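You operate a simulated robot arm through the tools that you are given. There is no shell and no other tool.

Carry out the task below with a simulated two-armed robot. There is one attempt and no reset: what you move stays moved.

## Task
We are going away: switch the reading light off and take its cell out.
Fine: switch off first; head turned back, cell in the small wooden box beside the light, cover shut.

The check looks at the end state, three seconds after you hand in, the way a careful person would. Anything else that was tipped, shoved, dropped, spilled or broken makes it a failure. A push-on lid holds only when it is set on centred and level and pressed home; a screw cap is set on level and turned clockwise until tight.

## Robot
Two 6-joint arms with two-finger parallel grippers on one trunk that stands fixed in place. Base frame: the origin is at the foot of the trunk, x ahead of it, y to its left, z up; the work surface is at about z = 700. Readings come in mm, degrees, newtons and seconds.
The left shoulder is at [280, 185, 980], the right one opposite. With the tool pointing down near the work surface each hand reaches from about 540 to 940 mm from the base axis, measured 20 degrees to its own side. Payload 1.57 kg a hand.
Tool frame (each hand has its own): the origin (TCP) lies between the finger pads and is the grasp point; the fingertips stand 30 mm ahead of it; z points along the fingers, y is the line along which they close. Largest opening 80 mm; finger width 17, thickness 12; the body of the gripper, 40 by 82 mm, starts 80 mm behind the TCP.
Orientation is that of the tool frame in the base frame, as a unit quaternion [w, x, y, z]. With the fingers straight down and closing along the base's y, the tool's x points along the base's -x, its y along +y and its z along -z.

## Interface
- The arms move only by the tool send_rows. It takes "left_series", "right_series" or both (then of equal length, played together; a hand with none holds still); each is a list of rows, each an object (a shift or turn left out is 0, a gripper value left out holds the last) with "offset": the shift along the tool's x, y, z in mm, a list of three; "dr": the turn, a rotation vector about the tool's x, y, z in degrees, a list of three. In form: [{"offset": [tx, ty, tz], "dr": [rx, ry, rz]}, ...]. A call has 1 to 20 rows; each row is the pose to reach, as a shift and turn from the pose commanded when the call began, along the tool's axes at that moment. "left_jaw" and "right_jaw" are, for a hand that has rows, the finger opening in mm, from 0 to 80, set as the call begins (left out, the last holds). A row lasts 0.2 s, in which the tool goes at most 50 mm and 8.6 degrees; a call with a longer step from one row to the next is refused whole, and so is a gripper value outside its range. Where a pose cannot be reached the arm comes as near as it can. A force on the tool above 80 N (or 10 N above the force at the start of the call, whichever is more), or a blocked arm, ends the call early, and 0.2 s more pass. The fingers move at their own pace (about 153 mm/s each) and stop on an object; they squeeze with about 21 N. The grip force told is the motor's: it shows also when the fingers shut on nothing. Time passes only in rows, and 0.2 s behind the last, so rows that repeat a pose let the fingers close. The reply holds the time, the measured pose of the TCP, the force on the tool along the base axes, the opening and the grip force, in the units named above and with some noise, with the torque about the TCP (base axes, N m) and any sound that the robot's microphone picked up.
- Cameras (640 x 400 px; columns grow to the right, rows downward): "scene" is now at [247.1, -37.6, 1426.4]; the picture's right is [-0.43, -0.90, 0.00], its down [-0.59, 0.28, -0.76] and it looks along [0.68, -0.32, -0.65] (base axes); focal length 336 px, centre (320, 200). "left" rides on the left gripper at [72, 7, -122] in its tool frame; the picture's right is [-0.09, 1.00, 0.00], its down [-0.84, -0.08, -0.54] and it looks along [-0.54, -0.05, 0.84] (tool axes); focal length 238 px, centre (320, 200). "right" rides on the right gripper at [72, -7, -122] in its tool frame; the picture's right is [0.09, 1.00, 0.00], its down [-0.84, 0.08, -0.54] and it looks along [-0.54, 0.05, 0.84] (tool axes); focal length 238 px, centre (320, 200). There is no depth. A picture from a camera that has moved, and an enlarged one, comes with that camera's place and axes in the base frame and with its lens. The place of the scene camera against the robot may be out by one fixed shift of up to 18 mm in any direction.
- capture(camera): a new picture of that camera. The clock stands still meanwhile.
- slide_trunk(by): slides the trunk up (or, below 0, down) by that many mm; the arms and the scene camera ride with it, the base frame stays. It gives what a move gives, with no picture.
- aim_head(pan, tilt): turns the head with the scene camera to pan (to the left, within 86 degrees either way) and tilt (down, from -29 to 69), counted from straight ahead of the robot. It gives what a move gives.
- enlarge(camera, box): a new picture of the part [left, top, right, bottom] of that camera's present view, enlarged. The clock stands still meanwhile.
- close_job(): hands the job in; it is judged then, once.

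Places have to be worked out from the pictures, the camera data and where the tool is seen. Open the grippers and draw the arms clear of the work before you hand the job in, unless the task says otherwise.

The tools are called after "Call:" by a JSON object that holds its "method" and its "body". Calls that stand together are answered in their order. send_rows: Moves the arms, as the interface text tells. Its arguments: {"type":"object","properties":{"left_series":{"type":"array","items":{"type":"object","properties":{"offset":{"type":"array","items":{"type":"number"}},"dr":{"type":"array","items":{"type":"number"}}}}},"left_jaw":{"type":"number"},"right_series":{"type":"array","items":{"type":"object","properties":{"offset":{"type":"array","items":{"type":"number"}},"dr":{"type":"array","items":{"type":"number"}}}}},"right_jaw":{"type":"number"}},"required":[]} The other tools are called the same way: slide_trunk (by) slides the trunk up or down; aim_head (pan, tilt) turns the head that bears the scene camera; capture (camera) takes a picture; enlarge (camera, box) takes an enlarged picture of a part of a camera's view; close_job () hands the job in.

At the start:

```text
t: 0.0
left_eef_pos: [525.0, -5.0, 1099.1]
left_tcp_rot: [0.0, -0.001, 1.0, 0.0]
left_ft_force: [0.4, -0.2, 0.8]
left_ft_torque: [-0.02, 0.01, 0.01]
left_grip_width: 79.9
left_gripper_force: 0.1
right_eef_pos: [484.5, -368.8, 1098.7]
right_tcp_rot: [0.0, 0.0, 1.0, 0.001]
right_ft_force: [-0.2, 0.0, -0.3]
right_ft_torque: [0.0, -0.01, 0.0]
right_grip_width: 80.3
right_gripper_force: 0.1
trunk travel left (down, up): [-675.0, 315.0]
head pan, tilt: [-25.4, 40.9]
```

scene: 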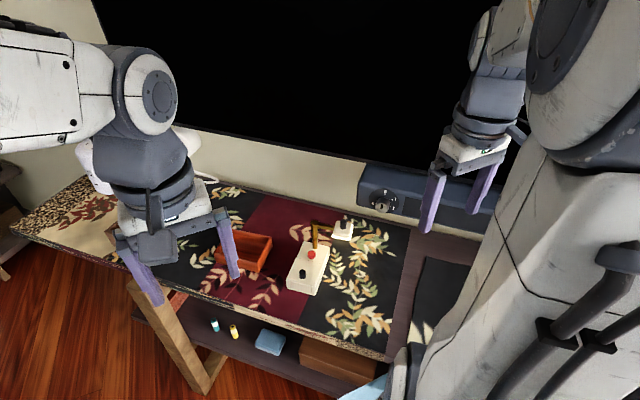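
right: 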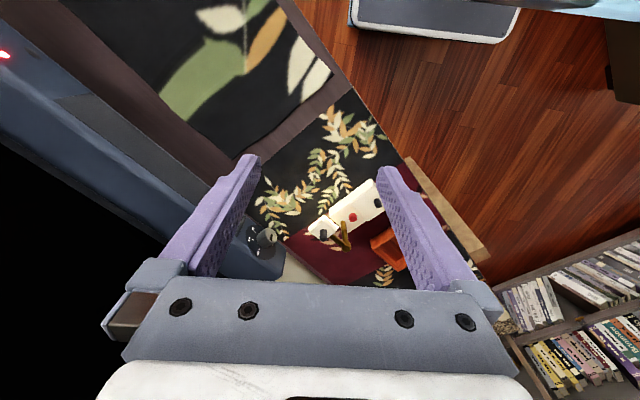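
left: 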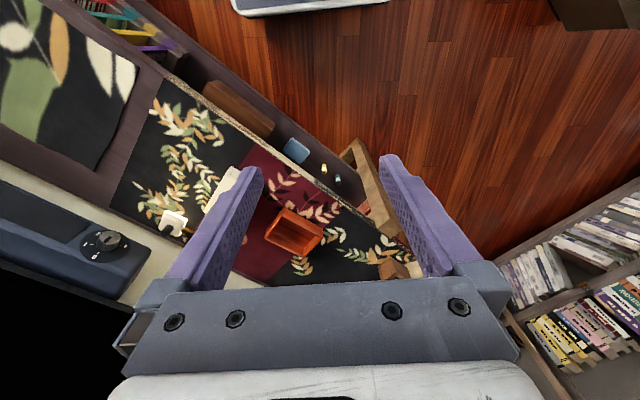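

The pictures show a lamp (cream body with red and black knobs, arm and head) and an orange-brown box beside it. I'll enlarge the scene view to see the details.

Call:
{"method": "enlarge", "body": {"camera": "scene", "box": [200, 190, 400, 315]}}

Call:
{"method": "enlarge", "body": {"camera": "right", "box": [240, 160, 420, 290]}}

Call:
{"method": "enlarge", "body": {"camera": "left", "box": [130, 140, 350, 280]}}

```text
3.20 times, centred on (300, 252) of scene
camera zoom: at [247.1, -37.6, 1426.4], right [-0.43, -0.9, 0.0], down [-0.59, 0.28, -0.76], along [0.68, -0.32, -0.65], focal length 1074 px, centre (384, 32)
```

zoom: 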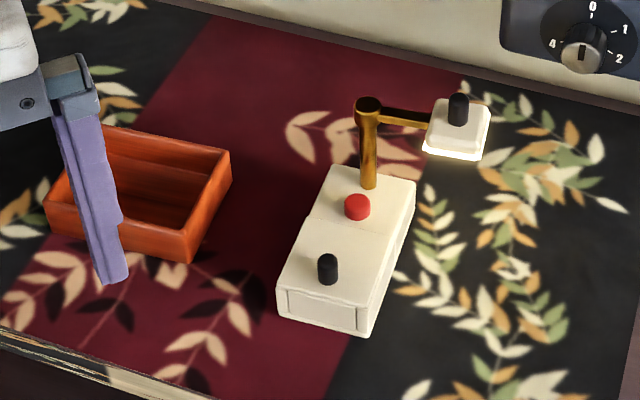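

```text
3.08 times, centred on (330, 225) of right
camera zoom: at [411.4, -375.4, 1223.2], right [-0.09, 1.0, 0.0], down [0.84, 0.08, 0.54], along [0.54, 0.05, -0.84], focal length 733 px, centre (289, 123)
```

zoom: 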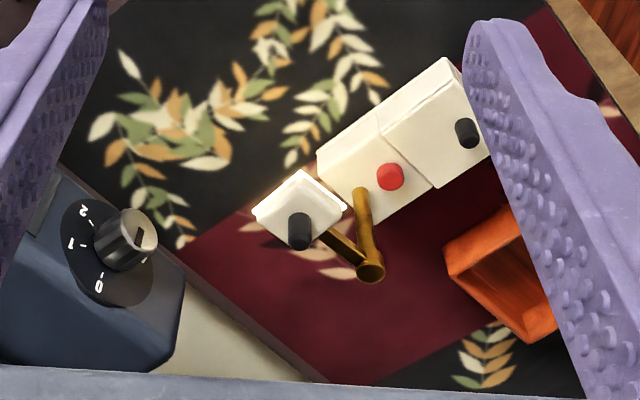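

```text
2.86 times, centred on (240, 210) of left
camera zoom: at [453.4, 2.8, 1221.1], right [0.09, 1.0, 0.0], down [0.84, -0.08, 0.54], along [0.54, -0.05, -0.84], focal length 681 px, centre (549, 171)
```

zoom: 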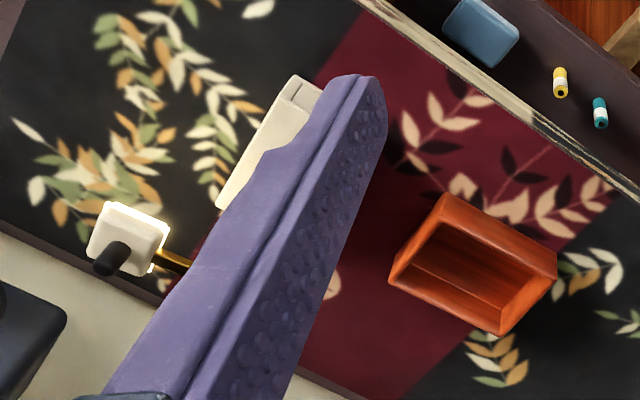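

The light's body is near (750, -250) and the box near (890, -105). I'll move the left hand out of the view and bring the right hand's camera closer to the light.

Call:
{"method": "send_rows", "body": {"left_series": [{"offset": [0, 40, 0]}, {"offset": [0, 80, 0]}, {"offset": [0, 120, 0]}, {"offset": [0, 160, 0]}, {"offset": [0, 200, 0]}, {"offset": [0, 240, 0]}], "right_series": [{"offset": [-18, 17, 25]}, {"offset": [-36, 34, 50]}, {"offset": [-54, 51, 80]}, {"offset": [-72, 68, 110]}, {"offset": [-90, 85, 140]}, {"offset": [-100, 100, 170]}]}}

Call:
{"method": "capture", "body": {"camera": "right"}}

Call:
{"method": "capture", "body": {"camera": "scene"}}

```text
t: 1.4
left_eef_pos: [522.5, 236.1, 1098.4]
left_tcp_rot: [0.0, 0.0, 1.0, -0.001]
left_ft_force: [-0.3, -0.2, 0.6]
left_ft_torque: [0.0, -0.04, -0.01]
left_grip_width: 79.9
left_gripper_force: 0.0
right_eef_pos: [586.5, -268.9, 931.3]
right_tcp_rot: [-0.001, 0.0, 1.0, 0.0]
right_ft_force: [0.4, -0.4, -0.1]
right_ft_torque: [0.01, -0.01, 0.02]
right_grip_width: 80.0
right_gripper_force: 0.0
trunk travel left (down, up): [-675.0, 315.0]
head pan, tilt: [-25.4, 40.9]
```

```text
taken
camera right: at [512.6, -275.1, 1054.7], right [-0.09, 1.0, 0.0], down [0.84, 0.08, 0.54], along [0.54, 0.05, -0.84], focal length 238 px, centre (320, 200)
```

right: 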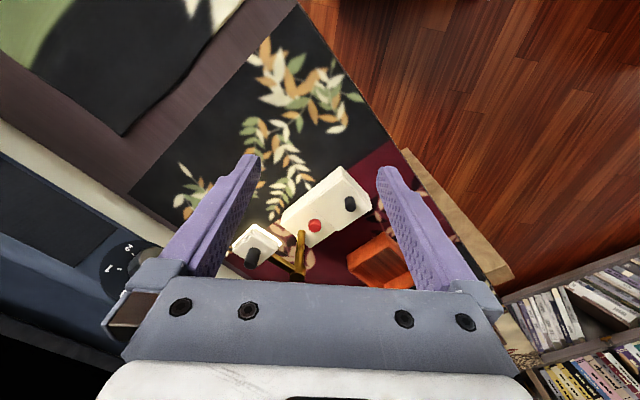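

```text
taken
camera scene: at [246.7, -37.7, 1426.4], right [-0.43, -0.9, 0.0], down [-0.59, 0.28, -0.76], along [0.68, -0.32, -0.65], focal length 336 px, centre (320, 200)
```

scene: 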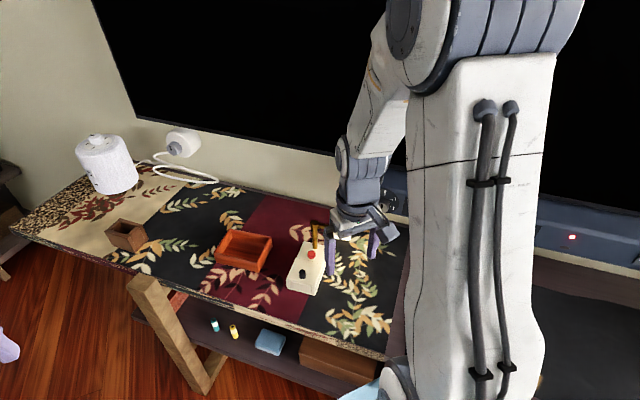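

A second, smaller brown container appears farther left, so I'll zoom in on both boxes and on the light.

Call:
{"method": "enlarge", "body": {"camera": "scene", "box": [60, 120, 220, 260]}}

Call:
{"method": "enlarge", "body": {"camera": "scene", "box": [200, 210, 350, 305]}}

Call:
{"method": "enlarge", "body": {"camera": "right", "box": [225, 155, 415, 290]}}

Call:
{"method": "enlarge", "body": {"camera": "scene", "box": [180, 290, 400, 400]}}

```text
2.86 times, centred on (140, 190) of scene
camera zoom: at [246.7, -37.7, 1426.4], right [-0.43, -0.9, 0.0], down [-0.59, 0.28, -0.76], along [0.68, -0.32, -0.65], focal length 959 px, centre (834, 229)
```

zoom: 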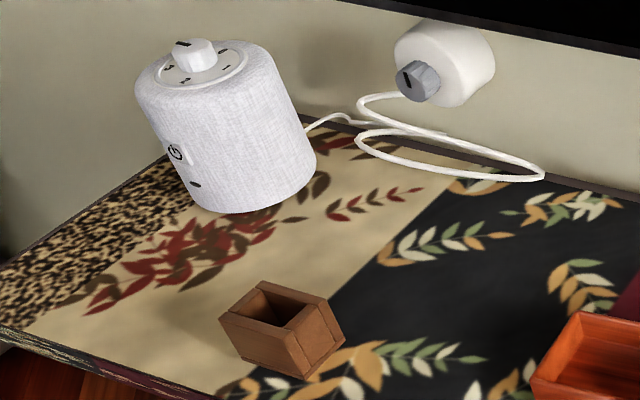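

```text
4.21 times, centred on (275, 258) of scene
camera zoom: at [246.7, -37.7, 1426.4], right [-0.43, -0.9, 0.0], down [-0.59, 0.28, -0.76], along [0.68, -0.32, -0.65], focal length 1413 px, centre (510, -42)
```

zoom: 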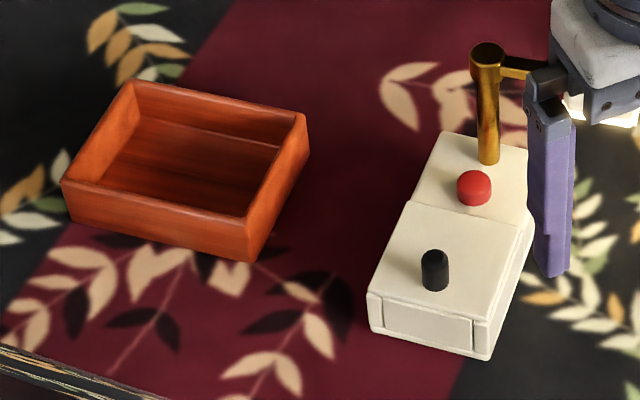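

```text
2.96 times, centred on (320, 222) of right
camera zoom: at [512.6, -275.1, 1054.7], right [-0.09, 1.0, 0.0], down [0.84, 0.08, 0.54], along [0.54, 0.05, -0.84], focal length 706 px, centre (320, 133)
```

zoom: 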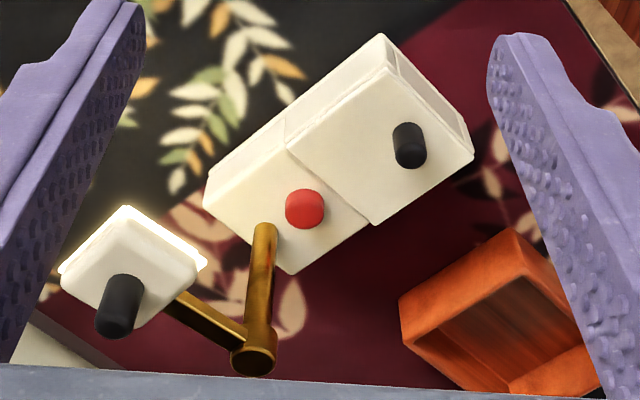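

```text
2.91 times, centred on (290, 345) of scene
camera zoom: at [246.7, -37.7, 1426.4], right [-0.43, -0.9, 0.0], down [-0.59, 0.28, -0.76], along [0.68, -0.32, -0.65], focal length 976 px, centre (407, -222)
```

zoom: 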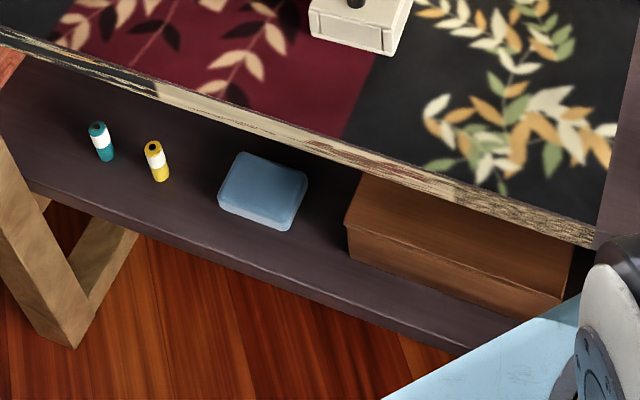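

The orange box sits directly beside the light, and the brown one far left is a different holder. I'll back the right hand off so the scene camera can look at the light unobstructed, and bring the left hand in from the left for a second viewpoint.

Call:
{"method": "send_rows", "body": {"right_series": [{"offset": [20, -30, -20]}, {"offset": [40, -60, -40]}, {"offset": [60, -90, -60]}, {"offset": [80, -120, -60]}, {"offset": [80, -150, -60]}], "left_series": [{"offset": [-20, -20, 35]}, {"offset": [-40, -40, 70]}, {"offset": [-60, -60, 105]}, {"offset": [-80, -80, 140]}, {"offset": [-100, -80, 170]}]}}

Call:
{"method": "enlarge", "body": {"camera": "scene", "box": [270, 200, 370, 300]}}

Call:
{"method": "capture", "body": {"camera": "left"}}

Call:
{"method": "capture", "body": {"camera": "right"}}

```text
t: 2.6
left_eef_pos: [622.8, 153.1, 927.3]
left_tcp_rot: [0.0, -0.001, 1.0, 0.0]
left_ft_force: [0.4, 0.5, 0.3]
left_ft_torque: [-0.03, -0.06, -0.01]
left_grip_width: 80.1
left_gripper_force: 0.0
right_eef_pos: [502.6, -417.4, 990.1]
right_tcp_rot: [0.0, 0.0, 1.0, 0.0]
right_ft_force: [-0.5, 0.3, -0.6]
right_ft_torque: [-0.05, -0.05, -0.02]
right_grip_width: 79.9
right_gripper_force: 0.0
trunk travel left (down, up): [-675.0, 315.0]
head pan, tilt: [-25.4, 40.9]
```

```text
4.00 times, centred on (320, 250) of scene
camera zoom: at [246.6, -37.5, 1426.4], right [-0.43, -0.9, 0.0], down [-0.59, 0.28, -0.76], along [0.68, -0.32, -0.65], focal length 1343 px, centre (320, 0)
```

zoom: 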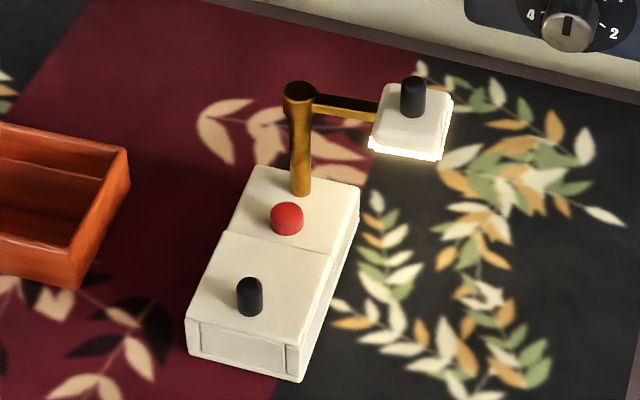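

```text
taken
camera left: at [551.8, 160.4, 1050.0], right [0.09, 1.0, 0.0], down [0.84, -0.08, 0.54], along [0.54, -0.05, -0.84], focal length 238 px, centre (320, 200)
```

left: 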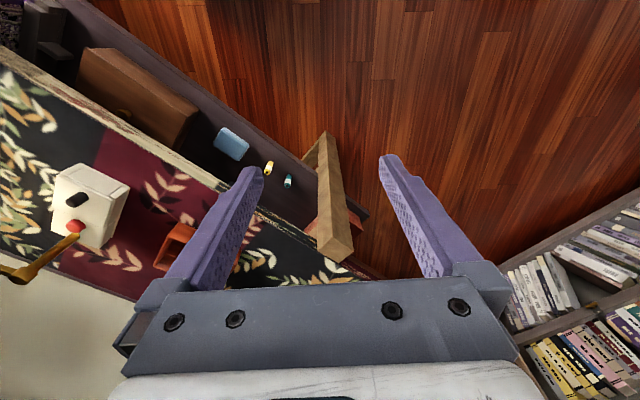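

```text
taken
camera right: at [430.1, -423.9, 1114.3], right [-0.09, 1.0, 0.0], down [0.84, 0.08, 0.54], along [0.54, 0.05, -0.84], focal length 238 px, centre (320, 200)
```

right: 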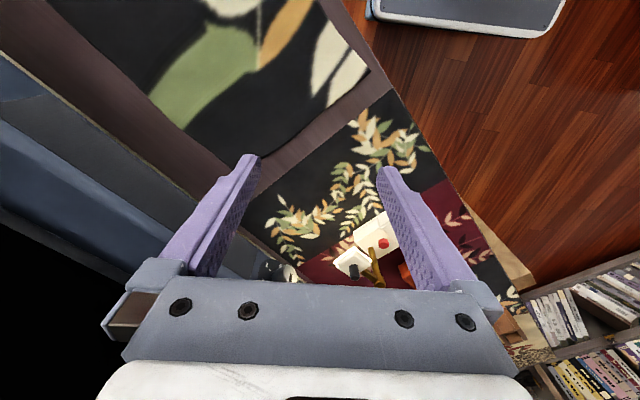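

Call:
{"method": "enlarge", "body": {"camera": "left", "box": [0, 140, 160, 300]}}

Call:
{"method": "enlarge", "body": {"camera": "scene", "box": [310, 210, 360, 250]}}

Call:
{"method": "enlarge", "body": {"camera": "scene", "box": [280, 245, 345, 300]}}

```text
2.50 times, centred on (80, 220) of left
camera zoom: at [551.8, 160.4, 1050.0], right [0.09, 1.0, 0.0], down [0.84, -0.08, 0.54], along [0.54, -0.05, -0.84], focal length 596 px, centre (920, 150)
```

zoom: 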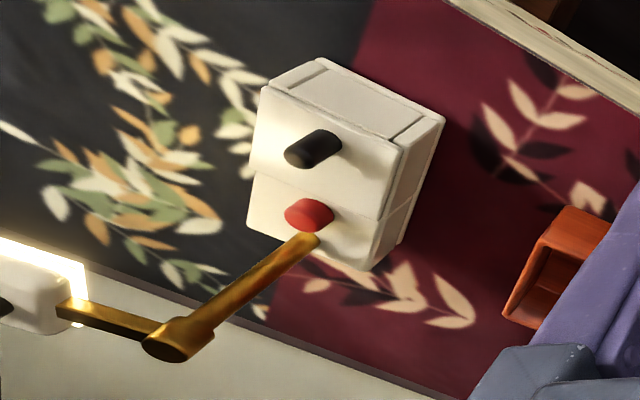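

```text
10.00 times, centred on (335, 230) of scene
camera zoom: at [246.6, -37.5, 1426.4], right [-0.43, -0.9, 0.0], down [-0.59, 0.28, -0.76], along [0.68, -0.32, -0.65], focal length 3357 px, centre (170, -100)
```

zoom: 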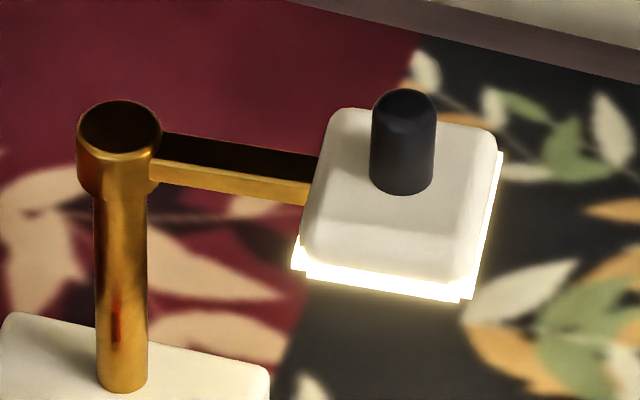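

```text
7.27 times, centred on (312, 272) of scene
camera zoom: at [246.6, -37.5, 1426.4], right [-0.43, -0.9, 0.0], down [-0.59, 0.28, -0.76], along [0.68, -0.32, -0.65], focal length 2441 px, centre (374, -327)
```

zoom: 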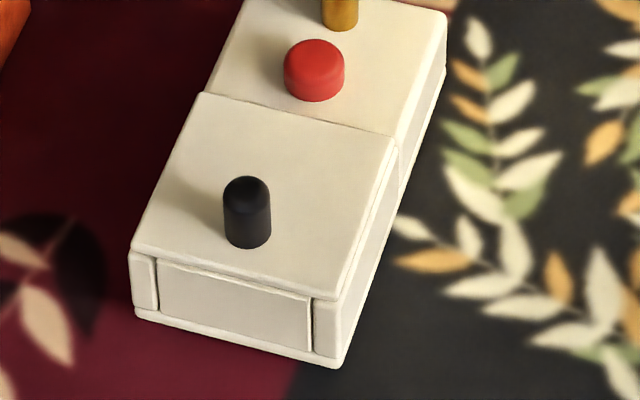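

The light: cover plate with black knob on the front half, red button behind it, then a brass post (top about z 835) with an arm swung sideways and a glowing head with its own knob. I'll close the right jaw, turn the hand to line up with the body's axis and hover above the button side, using the hand camera to refine positions.

Call:
{"method": "send_rows", "body": {"right_series": [{"offset": [-35, 25, 0], "dr": [0, 0, 6]}, {"offset": [-70, 50, 0], "dr": [0, 0, 13]}, {"offset": [-105, 76, 0], "dr": [0, 0, 20]}, {"offset": [-140, 102, 0], "dr": [0, 0, 26]}, {"offset": [-172, 128, 20], "dr": [0, 0, 33]}, {"offset": [-205, 150, 50], "dr": [0, 0, 39]}, {"offset": [-225, 168, 75], "dr": [0, 0, 39]}], "right_jaw": 0}}

Call:
{"method": "capture", "body": {"camera": "right"}}

Call:
{"method": "enlarge", "body": {"camera": "scene", "box": [250, 170, 400, 300]}}

```text
t: 4.2
left_eef_pos: [622.0, 153.1, 928.0]
left_tcp_rot: [0.0, 0.0, 1.0, 0.0]
left_ft_force: [0.3, -0.1, 0.0]
left_ft_torque: [-0.03, 0.02, 0.02]
left_grip_width: 79.8
left_gripper_force: 0.1
right_eef_pos: [728.9, -249.6, 914.0]
right_tcp_rot: [0.0, 0.334, 0.943, 0.001]
right_ft_force: [-0.2, 0.0, 1.0]
right_ft_torque: [0.01, -0.02, -0.01]
right_grip_width: 0.0
right_gripper_force: 20.9
trunk travel left (down, up): [-675.0, 315.0]
head pan, tilt: [-25.4, 40.9]
```

```text
taken
camera right: at [668.2, -209.8, 1039.1], right [0.56, 0.83, 0.0], down [0.7, -0.47, 0.54], along [0.45, -0.3, -0.84], focal length 238 px, centre (320, 200)
```

right: 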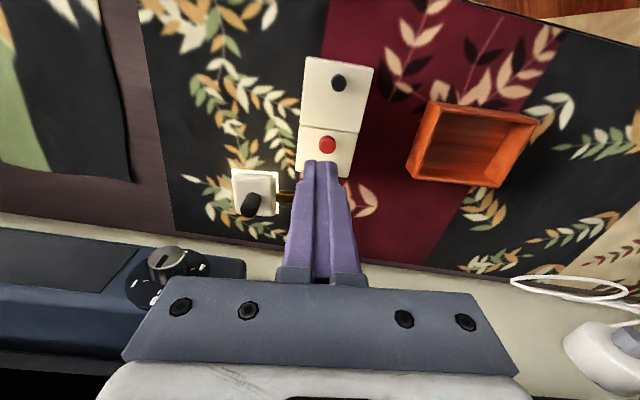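

```text
3.08 times, centred on (325, 235) of scene
camera zoom: at [246.8, -37.7, 1426.4], right [-0.43, -0.9, 0.0], down [-0.59, 0.28, -0.76], along [0.68, -0.32, -0.65], focal length 1033 px, centre (305, 92)
```

zoom: 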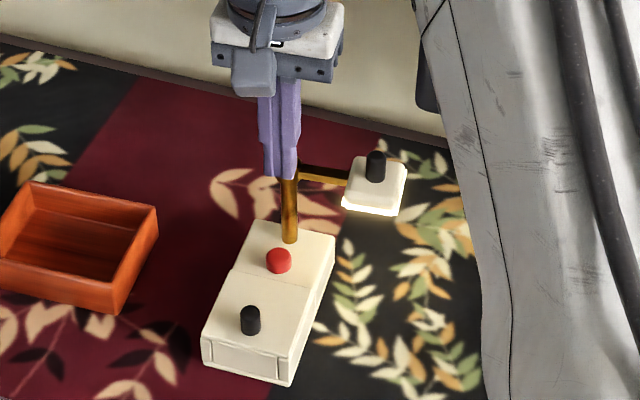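

The hand camera puts the button at about (759.5, -260.5), top near z 750, with the post about 25 mm behind it. I'll move over the front half of the button and go partway down, then check.

Call:
{"method": "send_rows", "body": {"right_series": [{"offset": [-27, 10.4, 0]}, {"offset": [-27, 10.4, 25]}, {"offset": [-27, 10.4, 50]}, {"offset": [-27, 10.4, 80]}, {"offset": [-27, 10.4, 110]}]}}

Call:
{"method": "capture", "body": {"camera": "right"}}

Call:
{"method": "enlarge", "body": {"camera": "scene", "box": [270, 190, 390, 300]}}

```text
t: 5.4
left_eef_pos: [622.8, 152.2, 927.1]
left_tcp_rot: [0.0, 0.0, 1.0, 0.0]
left_ft_force: [-0.5, -0.4, 0.0]
left_ft_torque: [0.02, 0.01, -0.02]
left_grip_width: 79.9
left_gripper_force: 0.0
right_eef_pos: [756.7, -261.7, 802.9]
right_tcp_rot: [0.0, 0.333, 0.943, 0.0]
right_ft_force: [0.8, 1.5, -0.1]
right_ft_torque: [0.0, -0.02, -0.05]
right_grip_width: 0.0
right_gripper_force: 21.1
trunk travel left (down, up): [-675.0, 315.0]
head pan, tilt: [-25.4, 40.9]
```

```text
taken
camera right: at [697.2, -220.3, 927.9], right [0.55, 0.83, 0.0], down [0.7, -0.47, 0.54], along [0.45, -0.3, -0.84], focal length 238 px, centre (320, 200)
```

right: 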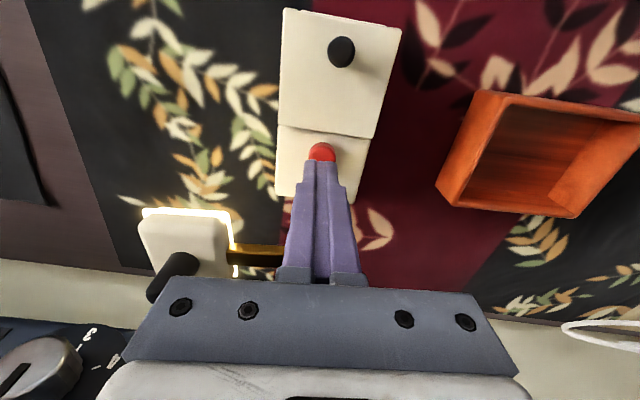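

```text
3.64 times, centred on (330, 245) of scene
camera zoom: at [247.0, -37.6, 1426.4], right [-0.43, -0.9, 0.0], down [-0.59, 0.28, -0.76], along [0.68, -0.32, -0.65], focal length 1221 px, centre (284, 36)
```

zoom: 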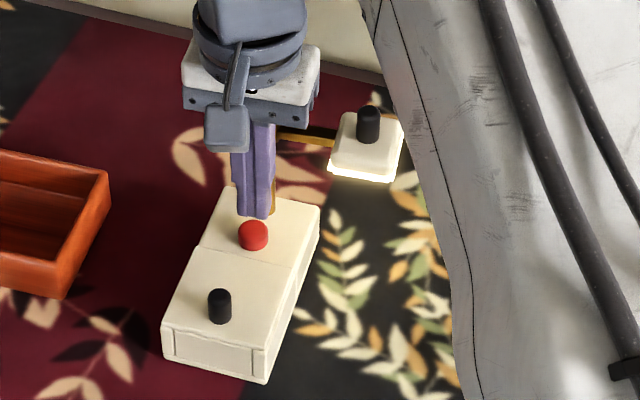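

The closed tips are right above the button, about 20 mm up. I'll shift 3 mm forward and lower gently toward contact.

Call:
{"method": "send_rows", "body": {"right_series": [{"offset": [3, 1, 5]}, {"offset": [3, 1, 10]}, {"offset": [3, 1, 14]}, {"offset": [3, 1, 17]}]}}

Call:
{"method": "enlarge", "body": {"camera": "scene", "box": [280, 210, 370, 290]}}

Call:
{"method": "enlarge", "body": {"camera": "right", "box": [220, 80, 420, 240]}}

```text
t: 6.4
left_eef_pos: [623.5, 154.2, 927.3]
left_tcp_rot: [0.0, 0.001, 1.0, 0.0]
left_ft_force: [0.3, -1.0, -0.2]
left_ft_torque: [0.02, 0.02, -0.02]
left_grip_width: 79.6
left_gripper_force: 0.2
right_eef_pos: [755.4, -256.1, 786.9]
right_tcp_rot: [0.0, 0.333, 0.943, -0.001]
right_ft_force: [-0.1, 0.0, -0.2]
right_ft_torque: [0.0, 0.0, 0.0]
right_grip_width: 0.0
right_gripper_force: 21.4
trunk travel left (down, up): [-675.0, 315.0]
head pan, tilt: [-25.4, 40.9]
```

```text
5.00 times, centred on (325, 250) of scene
camera zoom: at [247.1, -37.6, 1426.4], right [-0.43, -0.9, 0.0], down [-0.59, 0.28, -0.76], along [0.68, -0.32, -0.65], focal length 1678 px, centre (295, -50)
```

zoom: 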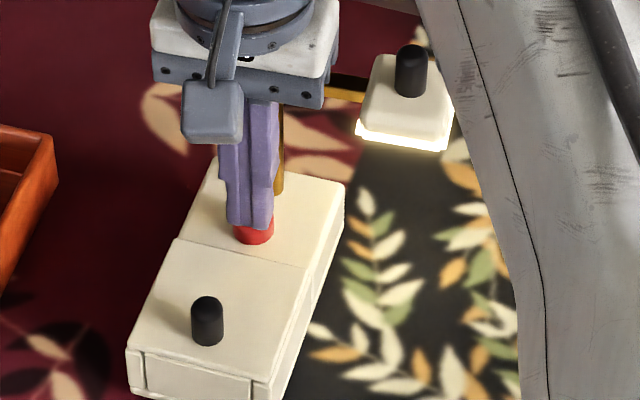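

```text
2.50 times, centred on (320, 160) of right
camera zoom: at [694.6, -216.4, 911.3], right [0.55, 0.83, 0.0], down [0.7, -0.47, 0.54], along [0.45, -0.3, -0.84], focal length 596 px, centre (320, 300)
```

zoom: 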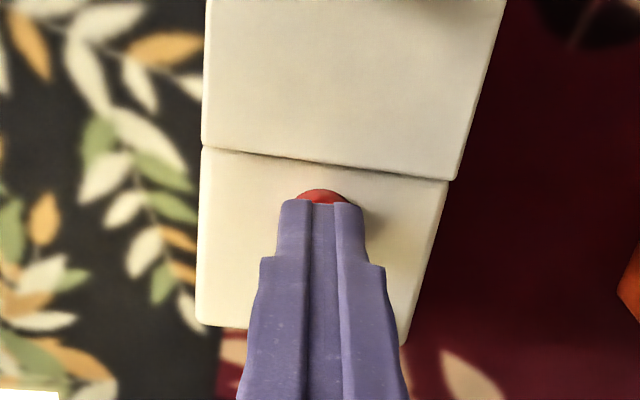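

No contact yet with the tips near z 757. I'll continue down in small steps and watch force and the light.

Call:
{"method": "send_rows", "body": {"right_series": [{"offset": [0, 0, 2]}, {"offset": [0, 0, 4]}, {"offset": [0, 0, 6]}, {"offset": [0, 0, 7]}]}}

Call:
{"method": "enlarge", "body": {"camera": "scene", "box": [280, 210, 370, 290]}}

```text
t: 7.4
left_eef_pos: [622.1, 152.3, 928.4]
left_tcp_rot: [0.0, 0.0, 1.0, 0.0]
left_ft_force: [0.0, 0.6, -1.2]
left_ft_torque: [-0.02, 0.02, 0.03]
left_grip_width: 79.7
left_gripper_force: 0.0
right_eef_pos: [755.5, -257.8, 781.0]
right_tcp_rot: [0.0, 0.334, 0.943, -0.001]
right_ft_force: [0.3, 0.2, 0.9]
right_ft_torque: [-0.03, -0.01, 0.02]
right_grip_width: 0.0
right_gripper_force: 21.3
trunk travel left (down, up): [-675.0, 315.0]
head pan, tilt: [-25.4, 40.9]
```

```text
5.00 times, centred on (325, 250) of scene
camera zoom: at [247.1, -37.6, 1426.4], right [-0.43, -0.9, 0.0], down [-0.59, 0.28, -0.76], along [0.68, -0.32, -0.65], focal length 1678 px, centre (295, -50)
```

zoom: 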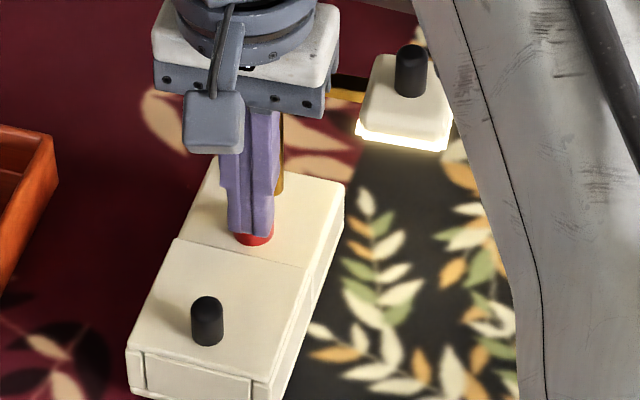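

Tips are at about z 751, barely touching. Continuing in 1 mm steps.

Call:
{"method": "send_rows", "body": {"right_series": [{"offset": [0, 0, 1]}, {"offset": [0, 0, 2]}, {"offset": [0, 0, 3]}]}}

Call:
{"method": "enlarge", "body": {"camera": "scene", "box": [280, 210, 370, 290]}}

```text
t: 8.2
left_eef_pos: [622.8, 153.5, 927.8]
left_tcp_rot: [0.0, 0.0, 1.0, 0.0]
left_ft_force: [-0.1, 1.2, 0.3]
left_ft_torque: [0.02, -0.03, -0.02]
left_grip_width: 80.0
left_gripper_force: 0.0
right_eef_pos: [755.6, -256.9, 777.9]
right_tcp_rot: [0.001, 0.333, 0.943, 0.0]
right_ft_force: [2.1, -1.2, 1.9]
right_ft_torque: [0.0, -0.04, -0.01]
right_grip_width: 0.3
right_gripper_force: 21.0
trunk travel left (down, up): [-675.0, 315.0]
head pan, tilt: [-25.4, 40.9]
heard: click
```

```text
5.00 times, centred on (325, 250) of scene
camera zoom: at [247.0, -37.6, 1426.4], right [-0.43, -0.9, 0.0], down [-0.59, 0.28, -0.76], along [0.68, -0.32, -0.65], focal length 1678 px, centre (295, -50)
```

zoom: 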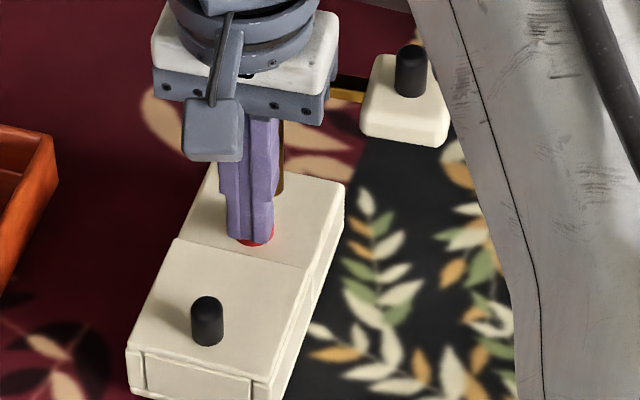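

A click, and the light is off. I'll lift straight up and confirm it stays off.

Call:
{"method": "send_rows", "body": {"right_series": [{"offset": [0, 0, -10]}, {"offset": [0, 0, -40]}, {"offset": [0, 0, -80]}, {"offset": [0, 0, -120]}, {"offset": [20, 0, -150]}, {"offset": [50, 0, -150]}]}}

Call:
{"method": "enlarge", "body": {"camera": "scene", "box": [270, 200, 370, 300]}}

Call:
{"method": "capture", "body": {"camera": "right"}}

```text
t: 9.6
left_eef_pos: [623.1, 153.1, 928.5]
left_tcp_rot: [0.0, 0.0, 1.0, 0.0]
left_ft_force: [-0.3, 0.3, 0.5]
left_ft_torque: [0.02, 0.04, 0.01]
left_grip_width: 80.2
left_gripper_force: 0.1
right_eef_pos: [717.1, -225.8, 930.9]
right_tcp_rot: [-0.001, 0.334, 0.943, 0.0]
right_ft_force: [0.0, 0.2, -0.6]
right_ft_torque: [0.0, 0.0, 0.0]
right_grip_width: 0.0
right_gripper_force: 21.3
trunk travel left (down, up): [-675.0, 315.0]
head pan, tilt: [-25.4, 40.9]
```

```text
4.00 times, centred on (320, 250) of scene
camera zoom: at [247.2, -37.8, 1426.4], right [-0.43, -0.9, 0.0], down [-0.59, 0.28, -0.76], along [0.68, -0.32, -0.65], focal length 1343 px, centre (320, 0)
```

zoom: 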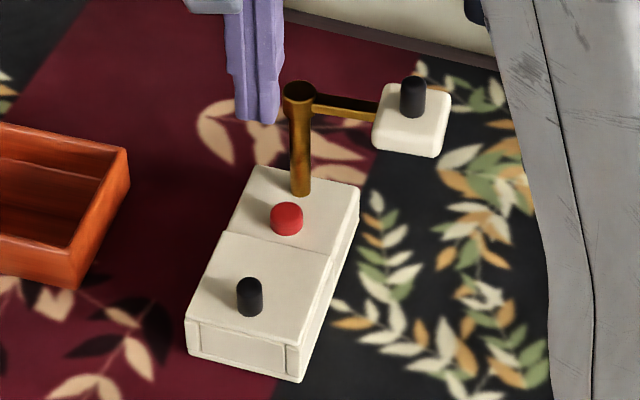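

```text
taken
camera right: at [655.1, -185.6, 1054.0], right [0.55, 0.83, 0.0], down [0.7, -0.47, 0.54], along [0.45, -0.3, -0.84], focal length 238 px, centre (320, 200)
```

right: 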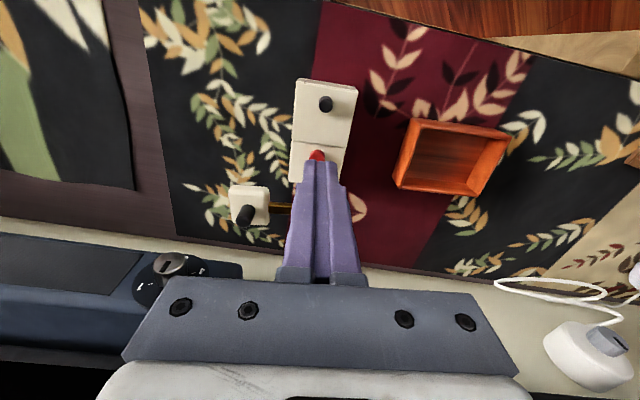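

The light stays off. Next is the cover, to be opened before the head goes back. I'll bring the right gripper over the cover's knob at about (707, -211), jaws open 40 mm, stopping just above the knob.

Call:
{"method": "send_rows", "body": {"right_series": [{"offset": [17, 5.2, 0], "dr": [0, 0, 2.4]}, {"offset": [17, 5.2, 40], "dr": [0, 0, 2.4]}, {"offset": [17, 5.2, 80], "dr": [0, 0, 2.4]}, {"offset": [17, 5.2, 115], "dr": [0, 0, 2.4]}], "right_jaw": 40}}

Call:
{"method": "capture", "body": {"camera": "right"}}

Call:
{"method": "enlarge", "body": {"camera": "scene", "box": [270, 200, 370, 300]}}

```text
t: 10.6
left_eef_pos: [623.2, 153.8, 929.0]
left_tcp_rot: [0.0, 0.0, 1.0, 0.0]
left_ft_force: [0.5, 1.0, 0.0]
left_ft_torque: [0.0, 0.01, 0.02]
left_grip_width: 80.1
left_gripper_force: 0.1
right_eef_pos: [706.4, -213.5, 812.6]
right_tcp_rot: [0.0, 0.354, 0.935, 0.0]
right_ft_force: [-0.2, -0.3, -0.6]
right_ft_torque: [0.01, 0.0, 0.02]
right_grip_width: 40.1
right_gripper_force: 0.1
trunk travel left (down, up): [-675.0, 315.0]
head pan, tilt: [-25.4, 40.9]
```

```text
taken
camera right: at [647.4, -170.8, 936.0], right [0.59, 0.81, 0.0], down [0.68, -0.49, 0.54], along [0.44, -0.32, -0.84], focal length 238 px, centre (320, 200)
```

right: 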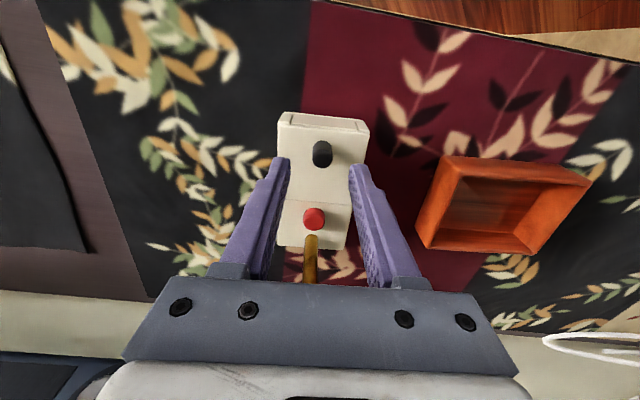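

```text
4.00 times, centred on (320, 250) of scene
camera zoom: at [246.9, -37.6, 1426.4], right [-0.43, -0.9, 0.0], down [-0.59, 0.28, -0.76], along [0.68, -0.32, -0.65], focal length 1343 px, centre (320, 0)
```

zoom: 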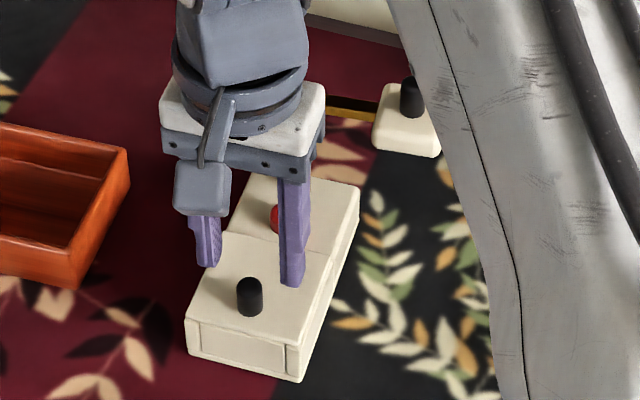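

Knob is between the fingers. I'll lower so the tips are close above the cover plate, without touching it.

Call:
{"method": "send_rows", "body": {"right_series": [{"offset": [-2, 0, 12]}, {"offset": [-2, 0, 24]}, {"offset": [-2, 0, 32]}]}}

Call:
{"method": "enlarge", "body": {"camera": "right", "box": [240, 80, 400, 220]}}

Call:
{"method": "enlarge", "body": {"camera": "scene", "box": [280, 230, 360, 300]}}

```text
t: 11.4
left_eef_pos: [623.6, 152.5, 929.4]
left_tcp_rot: [0.001, -0.001, 1.0, 0.0]
left_ft_force: [0.3, 0.2, 0.1]
left_ft_torque: [-0.01, 0.02, -0.02]
left_grip_width: 80.2
left_gripper_force: 0.1
right_eef_pos: [708.5, -213.4, 781.7]
right_tcp_rot: [0.0, 0.354, 0.935, 0.0]
right_ft_force: [0.0, -0.5, 0.2]
right_ft_torque: [0.02, 0.01, -0.02]
right_grip_width: 40.1
right_gripper_force: 0.1
trunk travel left (down, up): [-675.0, 315.0]
head pan, tilt: [-25.4, 40.9]
```

```text
2.86 times, centred on (320, 150) of right
camera zoom: at [648.7, -170.1, 904.9], right [0.59, 0.81, 0.0], down [0.68, -0.49, 0.54], along [0.44, -0.32, -0.84], focal length 681 px, centre (320, 343)
```

zoom: 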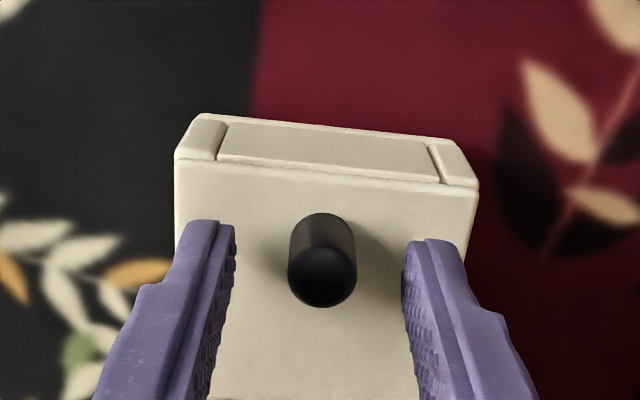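

```text
5.71 times, centred on (320, 265) of scene
camera zoom: at [247.1, -37.6, 1426.4], right [-0.43, -0.9, 0.0], down [-0.59, 0.28, -0.76], along [0.68, -0.32, -0.65], focal length 1918 px, centre (320, -171)
```

zoom: 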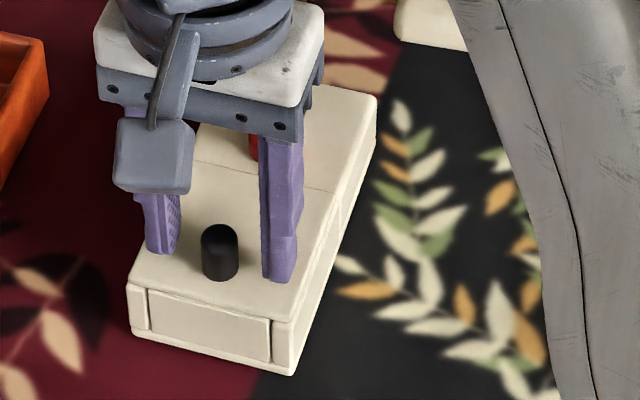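

The fingers straddle the knob. I'll lower 6 mm more and close on it.

Call:
{"method": "send_rows", "body": {"right_series": [{"offset": [0, 0, 3]}, {"offset": [0, 0, 6]}]}}

Call:
{"method": "send_rows", "body": {"right_series": [{"offset": [0, 0, 0]}, {"offset": [0, 0, 0]}, {"offset": [0, 0, 0]}], "right_jaw": 0}}

Call:
{"method": "enlarge", "body": {"camera": "right", "box": [240, 80, 400, 220]}}

Call:
{"method": "enlarge", "body": {"camera": "scene", "box": [280, 230, 360, 300]}}

```text
t: 12.0
left_eef_pos: [622.2, 153.4, 928.0]
left_tcp_rot: [0.0, -0.001, 1.0, 0.0]
left_ft_force: [-0.4, 0.6, -0.5]
left_ft_torque: [-0.03, 0.03, -0.02]
left_grip_width: 79.9
left_gripper_force: 0.1
right_eef_pos: [708.7, -211.7, 776.9]
right_tcp_rot: [0.001, 0.353, 0.936, 0.0]
right_ft_force: [-2.7, -0.6, 13.6]
right_ft_torque: [-0.07, 0.24, -0.02]
right_grip_width: 39.9
right_gripper_force: 0.2
trunk travel left (down, up): [-675.0, 315.0]
head pan, tilt: [-25.4, 40.9]
```

```text
t: 12.8
left_eef_pos: [622.5, 154.6, 928.4]
left_tcp_rot: [0.001, 0.001, 1.0, 0.0]
left_ft_force: [0.1, -0.1, -0.3]
left_ft_torque: [0.02, -0.01, 0.0]
left_grip_width: 79.9
left_gripper_force: 0.1
right_eef_pos: [708.1, -211.9, 775.7]
right_tcp_rot: [0.001, 0.353, 0.936, 0.001]
right_ft_force: [-2.0, -4.2, 24.0]
right_ft_torque: [-0.24, -0.07, -0.05]
right_grip_width: 15.1
right_gripper_force: 20.8
trunk travel left (down, up): [-675.0, 315.0]
head pan, tilt: [-25.4, 40.9]
```

```text
2.86 times, centred on (320, 150) of right
camera zoom: at [648.4, -169.4, 899.9], right [0.59, 0.81, 0.0], down [0.68, -0.49, 0.54], along [0.44, -0.32, -0.84], focal length 681 px, centre (320, 343)
```

zoom: 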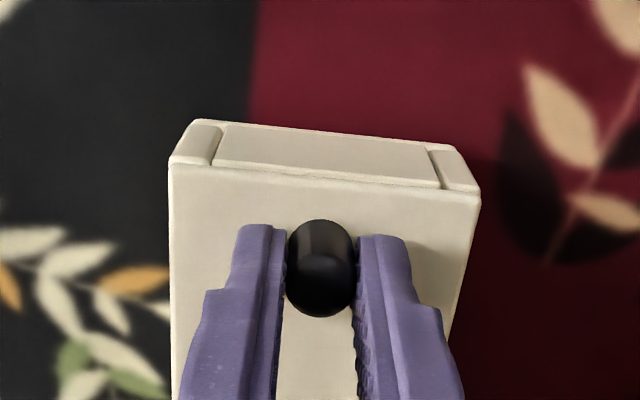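

```text
5.71 times, centred on (320, 265) of scene
camera zoom: at [246.0, -37.5, 1426.7], right [-0.43, -0.9, 0.0], down [-0.59, 0.28, -0.76], along [0.68, -0.32, -0.65], focal length 1918 px, centre (320, -171)
```

zoom: 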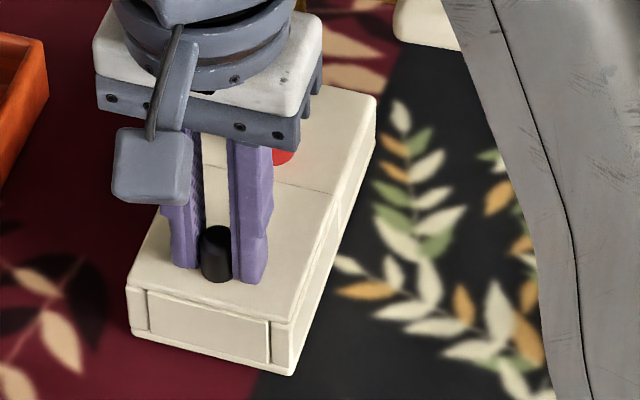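

The fingers hold the knob (15 mm) with the tips pressing the plate at about z 746. I'll lift slightly, a few mm, to learn how the cover moves.

Call:
{"method": "send_rows", "body": {"right_series": [{"offset": [0, 0, -1]}, {"offset": [0, 0, -2]}, {"offset": [0, 0, -3]}, {"offset": [0, 0, -4]}]}}

Call:
{"method": "enlarge", "body": {"camera": "right", "box": [240, 80, 400, 220]}}

Call:
{"method": "enlarge", "body": {"camera": "scene", "box": [280, 230, 360, 300]}}

```text
t: 13.8
left_eef_pos: [622.4, 154.0, 926.7]
left_tcp_rot: [-0.001, -0.001, 1.0, -0.001]
left_ft_force: [0.1, 0.1, 0.0]
left_ft_torque: [0.01, 0.03, 0.09]
left_grip_width: 80.2
left_gripper_force: 0.0
right_eef_pos: [704.7, -210.0, 775.9]
right_tcp_rot: [-0.002, 0.353, 0.936, 0.0]
right_ft_force: [0.4, 1.0, -0.5]
right_ft_torque: [0.32, -0.03, 0.15]
right_grip_width: 15.6
right_gripper_force: 20.4
trunk travel left (down, up): [-675.0, 315.0]
head pan, tilt: [-25.4, 40.9]
```

```text
2.86 times, centred on (320, 150) of right
camera zoom: at [646.1, -168.4, 900.8], right [0.59, 0.81, 0.0], down [0.68, -0.49, 0.54], along [0.43, -0.32, -0.84], focal length 681 px, centre (320, 343)
```

zoom: 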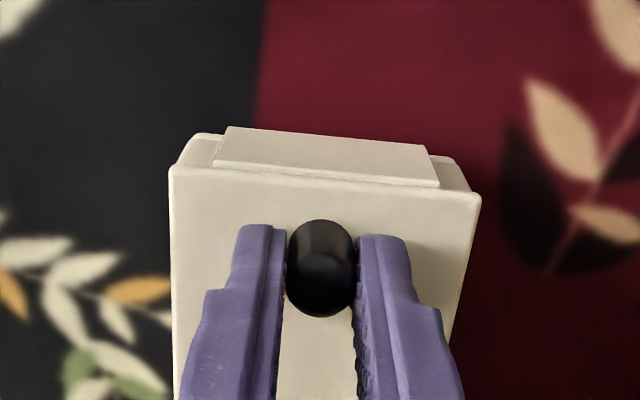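

```text
5.71 times, centred on (320, 265) of scene
camera zoom: at [247.4, -37.6, 1426.0], right [-0.43, -0.9, 0.0], down [-0.59, 0.28, -0.76], along [0.68, -0.32, -0.65], focal length 1918 px, centre (320, -171)
```

zoom: 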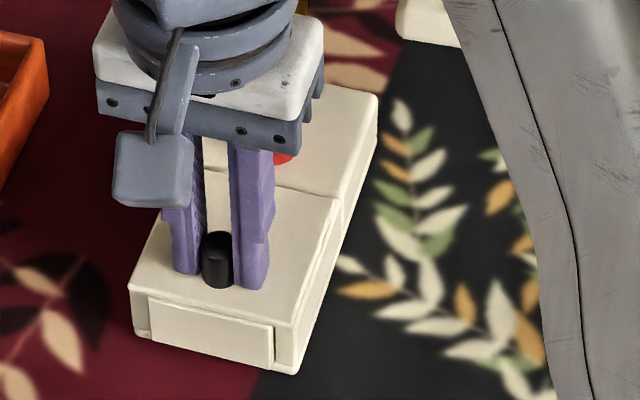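

The cover slid forward about 4 mm with its front panel, so it is a sliding cover and not a hinge. I'll pull it forward along the body's axis in small steps, watching that the body stays put.

Call:
{"method": "send_rows", "body": {"right_series": [{"offset": [4, 0, 0]}, {"offset": [8, 0, 0]}, {"offset": [12, 0, 0]}, {"offset": [16, 0, 0]}]}}

Call:
{"method": "capture", "body": {"camera": "right"}}

Call:
{"method": "enlarge", "body": {"camera": "scene", "box": [270, 215, 370, 305]}}

```text
t: 14.8
left_eef_pos: [623.4, 153.4, 928.2]
left_tcp_rot: [0.0, 0.001, 1.0, 0.0]
left_ft_force: [0.1, 0.7, 0.2]
left_ft_torque: [0.0, 0.03, -0.03]
left_grip_width: 80.1
left_gripper_force: 0.0
right_eef_pos: [696.1, -200.8, 777.3]
right_tcp_rot: [0.0, 0.354, 0.935, 0.0]
right_ft_force: [-0.2, -0.6, -0.5]
right_ft_torque: [0.04, 0.23, -0.03]
right_grip_width: 15.3
right_gripper_force: 21.1
trunk travel left (down, up): [-675.0, 315.0]
head pan, tilt: [-25.4, 40.9]
```

```text
taken
camera right: at [635.5, -158.8, 901.1], right [0.59, 0.81, 0.0], down [0.68, -0.49, 0.54], along [0.44, -0.32, -0.84], focal length 238 px, centre (320, 200)
```

right: 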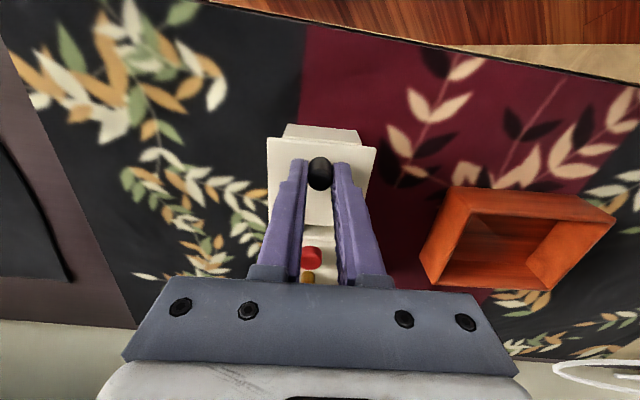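

```text
4.44 times, centred on (320, 260) of scene
camera zoom: at [247.3, -37.8, 1426.4], right [-0.43, -0.9, 0.0], down [-0.59, 0.28, -0.76], along [0.68, -0.32, -0.65], focal length 1492 px, centre (320, -67)
```

zoom: 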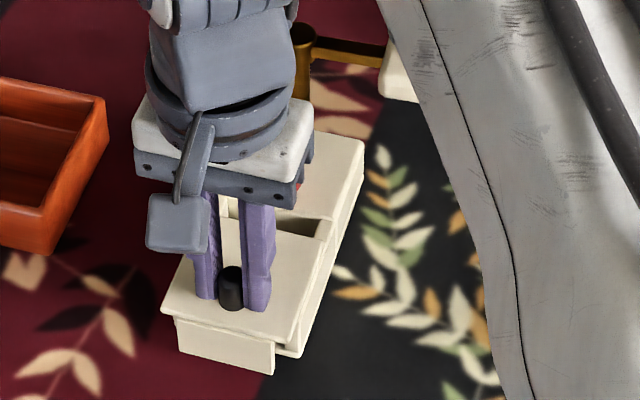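

The cover slides easily and the body has not moved. Continuing another 30 mm.

Call:
{"method": "send_rows", "body": {"right_series": [{"offset": [5, 0, 0]}, {"offset": [10, 0, 0]}, {"offset": [15, 0, 0]}, {"offset": [20, 0, 0]}, {"offset": [25, 0, 0]}, {"offset": [30, 0, 0]}]}}

Call:
{"method": "capture", "body": {"camera": "right"}}

Call:
{"method": "enlarge", "body": {"camera": "scene", "box": [270, 215, 370, 305]}}

```text
t: 16.2
left_eef_pos: [623.2, 154.1, 928.2]
left_tcp_rot: [0.0, 0.0, 1.0, 0.0]
left_ft_force: [-0.4, -0.4, 0.3]
left_ft_torque: [0.01, -0.01, 0.01]
left_grip_width: 79.8
left_gripper_force: 0.2
right_eef_pos: [673.1, -181.4, 778.0]
right_tcp_rot: [0.001, 0.354, 0.935, 0.001]
right_ft_force: [0.3, 0.4, 0.3]
right_ft_torque: [0.39, 0.2, 0.05]
right_grip_width: 15.0
right_gripper_force: 21.5
trunk travel left (down, up): [-675.0, 315.0]
head pan, tilt: [-25.4, 40.9]
```

```text
taken
camera right: at [614.0, -138.9, 902.6], right [0.59, 0.81, 0.0], down [0.68, -0.49, 0.54], along [0.44, -0.32, -0.84], focal length 238 px, centre (320, 200)
```

right: 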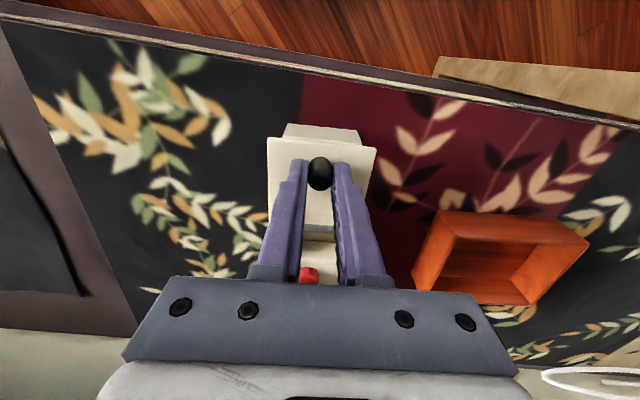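

```text
4.44 times, centred on (320, 260) of scene
camera zoom: at [247.3, -37.7, 1426.3], right [-0.43, -0.9, 0.0], down [-0.59, 0.28, -0.76], along [0.68, -0.32, -0.65], focal length 1492 px, centre (320, -67)
```

zoom: 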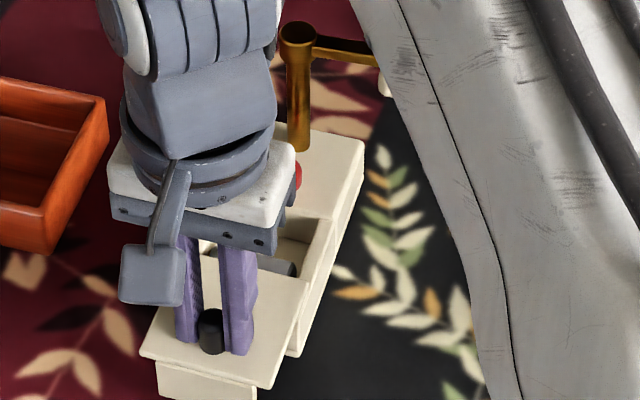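

A dark cylindrical cell shows inside the compartment. I'll pull a little further in small steps, feeling for the end stop.

Call:
{"method": "send_rows", "body": {"right_series": [{"offset": [3, 0, 0]}, {"offset": [6, 0, 0]}, {"offset": [9, 0, 0]}, {"offset": [12, 0, 0]}]}}

Call:
{"method": "enlarge", "body": {"camera": "scene", "box": [270, 215, 370, 305]}}

Call:
{"method": "enlarge", "body": {"camera": "right", "box": [240, 100, 400, 290]}}

```text
t: 17.2
left_eef_pos: [622.8, 154.5, 928.2]
left_tcp_rot: [0.0, -0.001, 1.0, 0.0]
left_ft_force: [-0.7, 0.6, 0.2]
left_ft_torque: [0.02, 0.02, 0.01]
left_grip_width: 80.1
left_gripper_force: 0.1
right_eef_pos: [663.9, -174.2, 777.9]
right_tcp_rot: [0.001, 0.352, 0.936, 0.0]
right_ft_force: [-0.5, 0.0, -1.2]
right_ft_torque: [-0.47, -0.24, 0.03]
right_grip_width: 15.5
right_gripper_force: 21.5
trunk travel left (down, up): [-675.0, 315.0]
head pan, tilt: [-25.4, 40.9]
```

```text
4.44 times, centred on (320, 260) of scene
camera zoom: at [247.1, -37.6, 1426.4], right [-0.43, -0.9, 0.0], down [-0.59, 0.28, -0.76], along [0.68, -0.32, -0.65], focal length 1492 px, centre (320, -67)
```

zoom: 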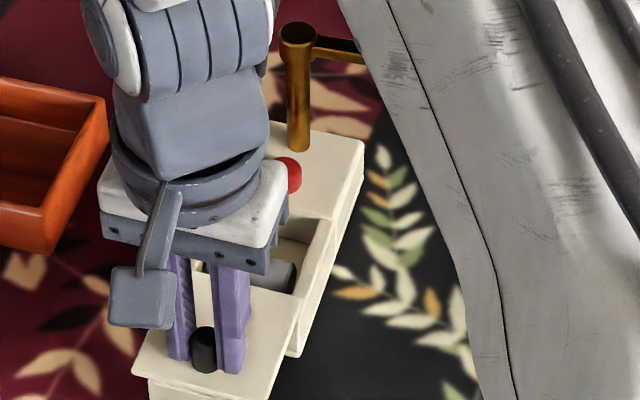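

```text
2.11 times, centred on (320, 195) of right
camera zoom: at [605.3, -131.2, 902.4], right [0.59, 0.81, 0.0], down [0.68, -0.49, 0.54], along [0.44, -0.32, -0.84], focal length 502 px, centre (320, 210)
```

zoom: 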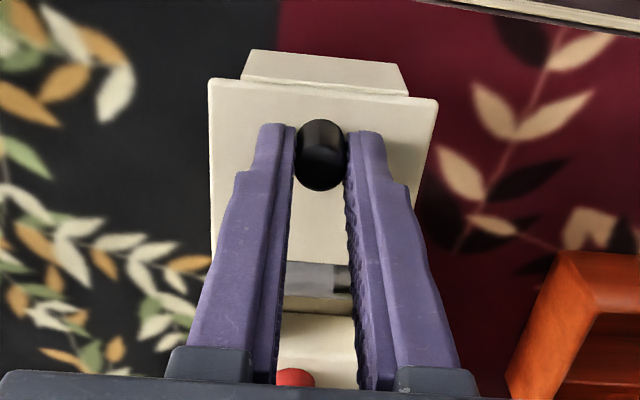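

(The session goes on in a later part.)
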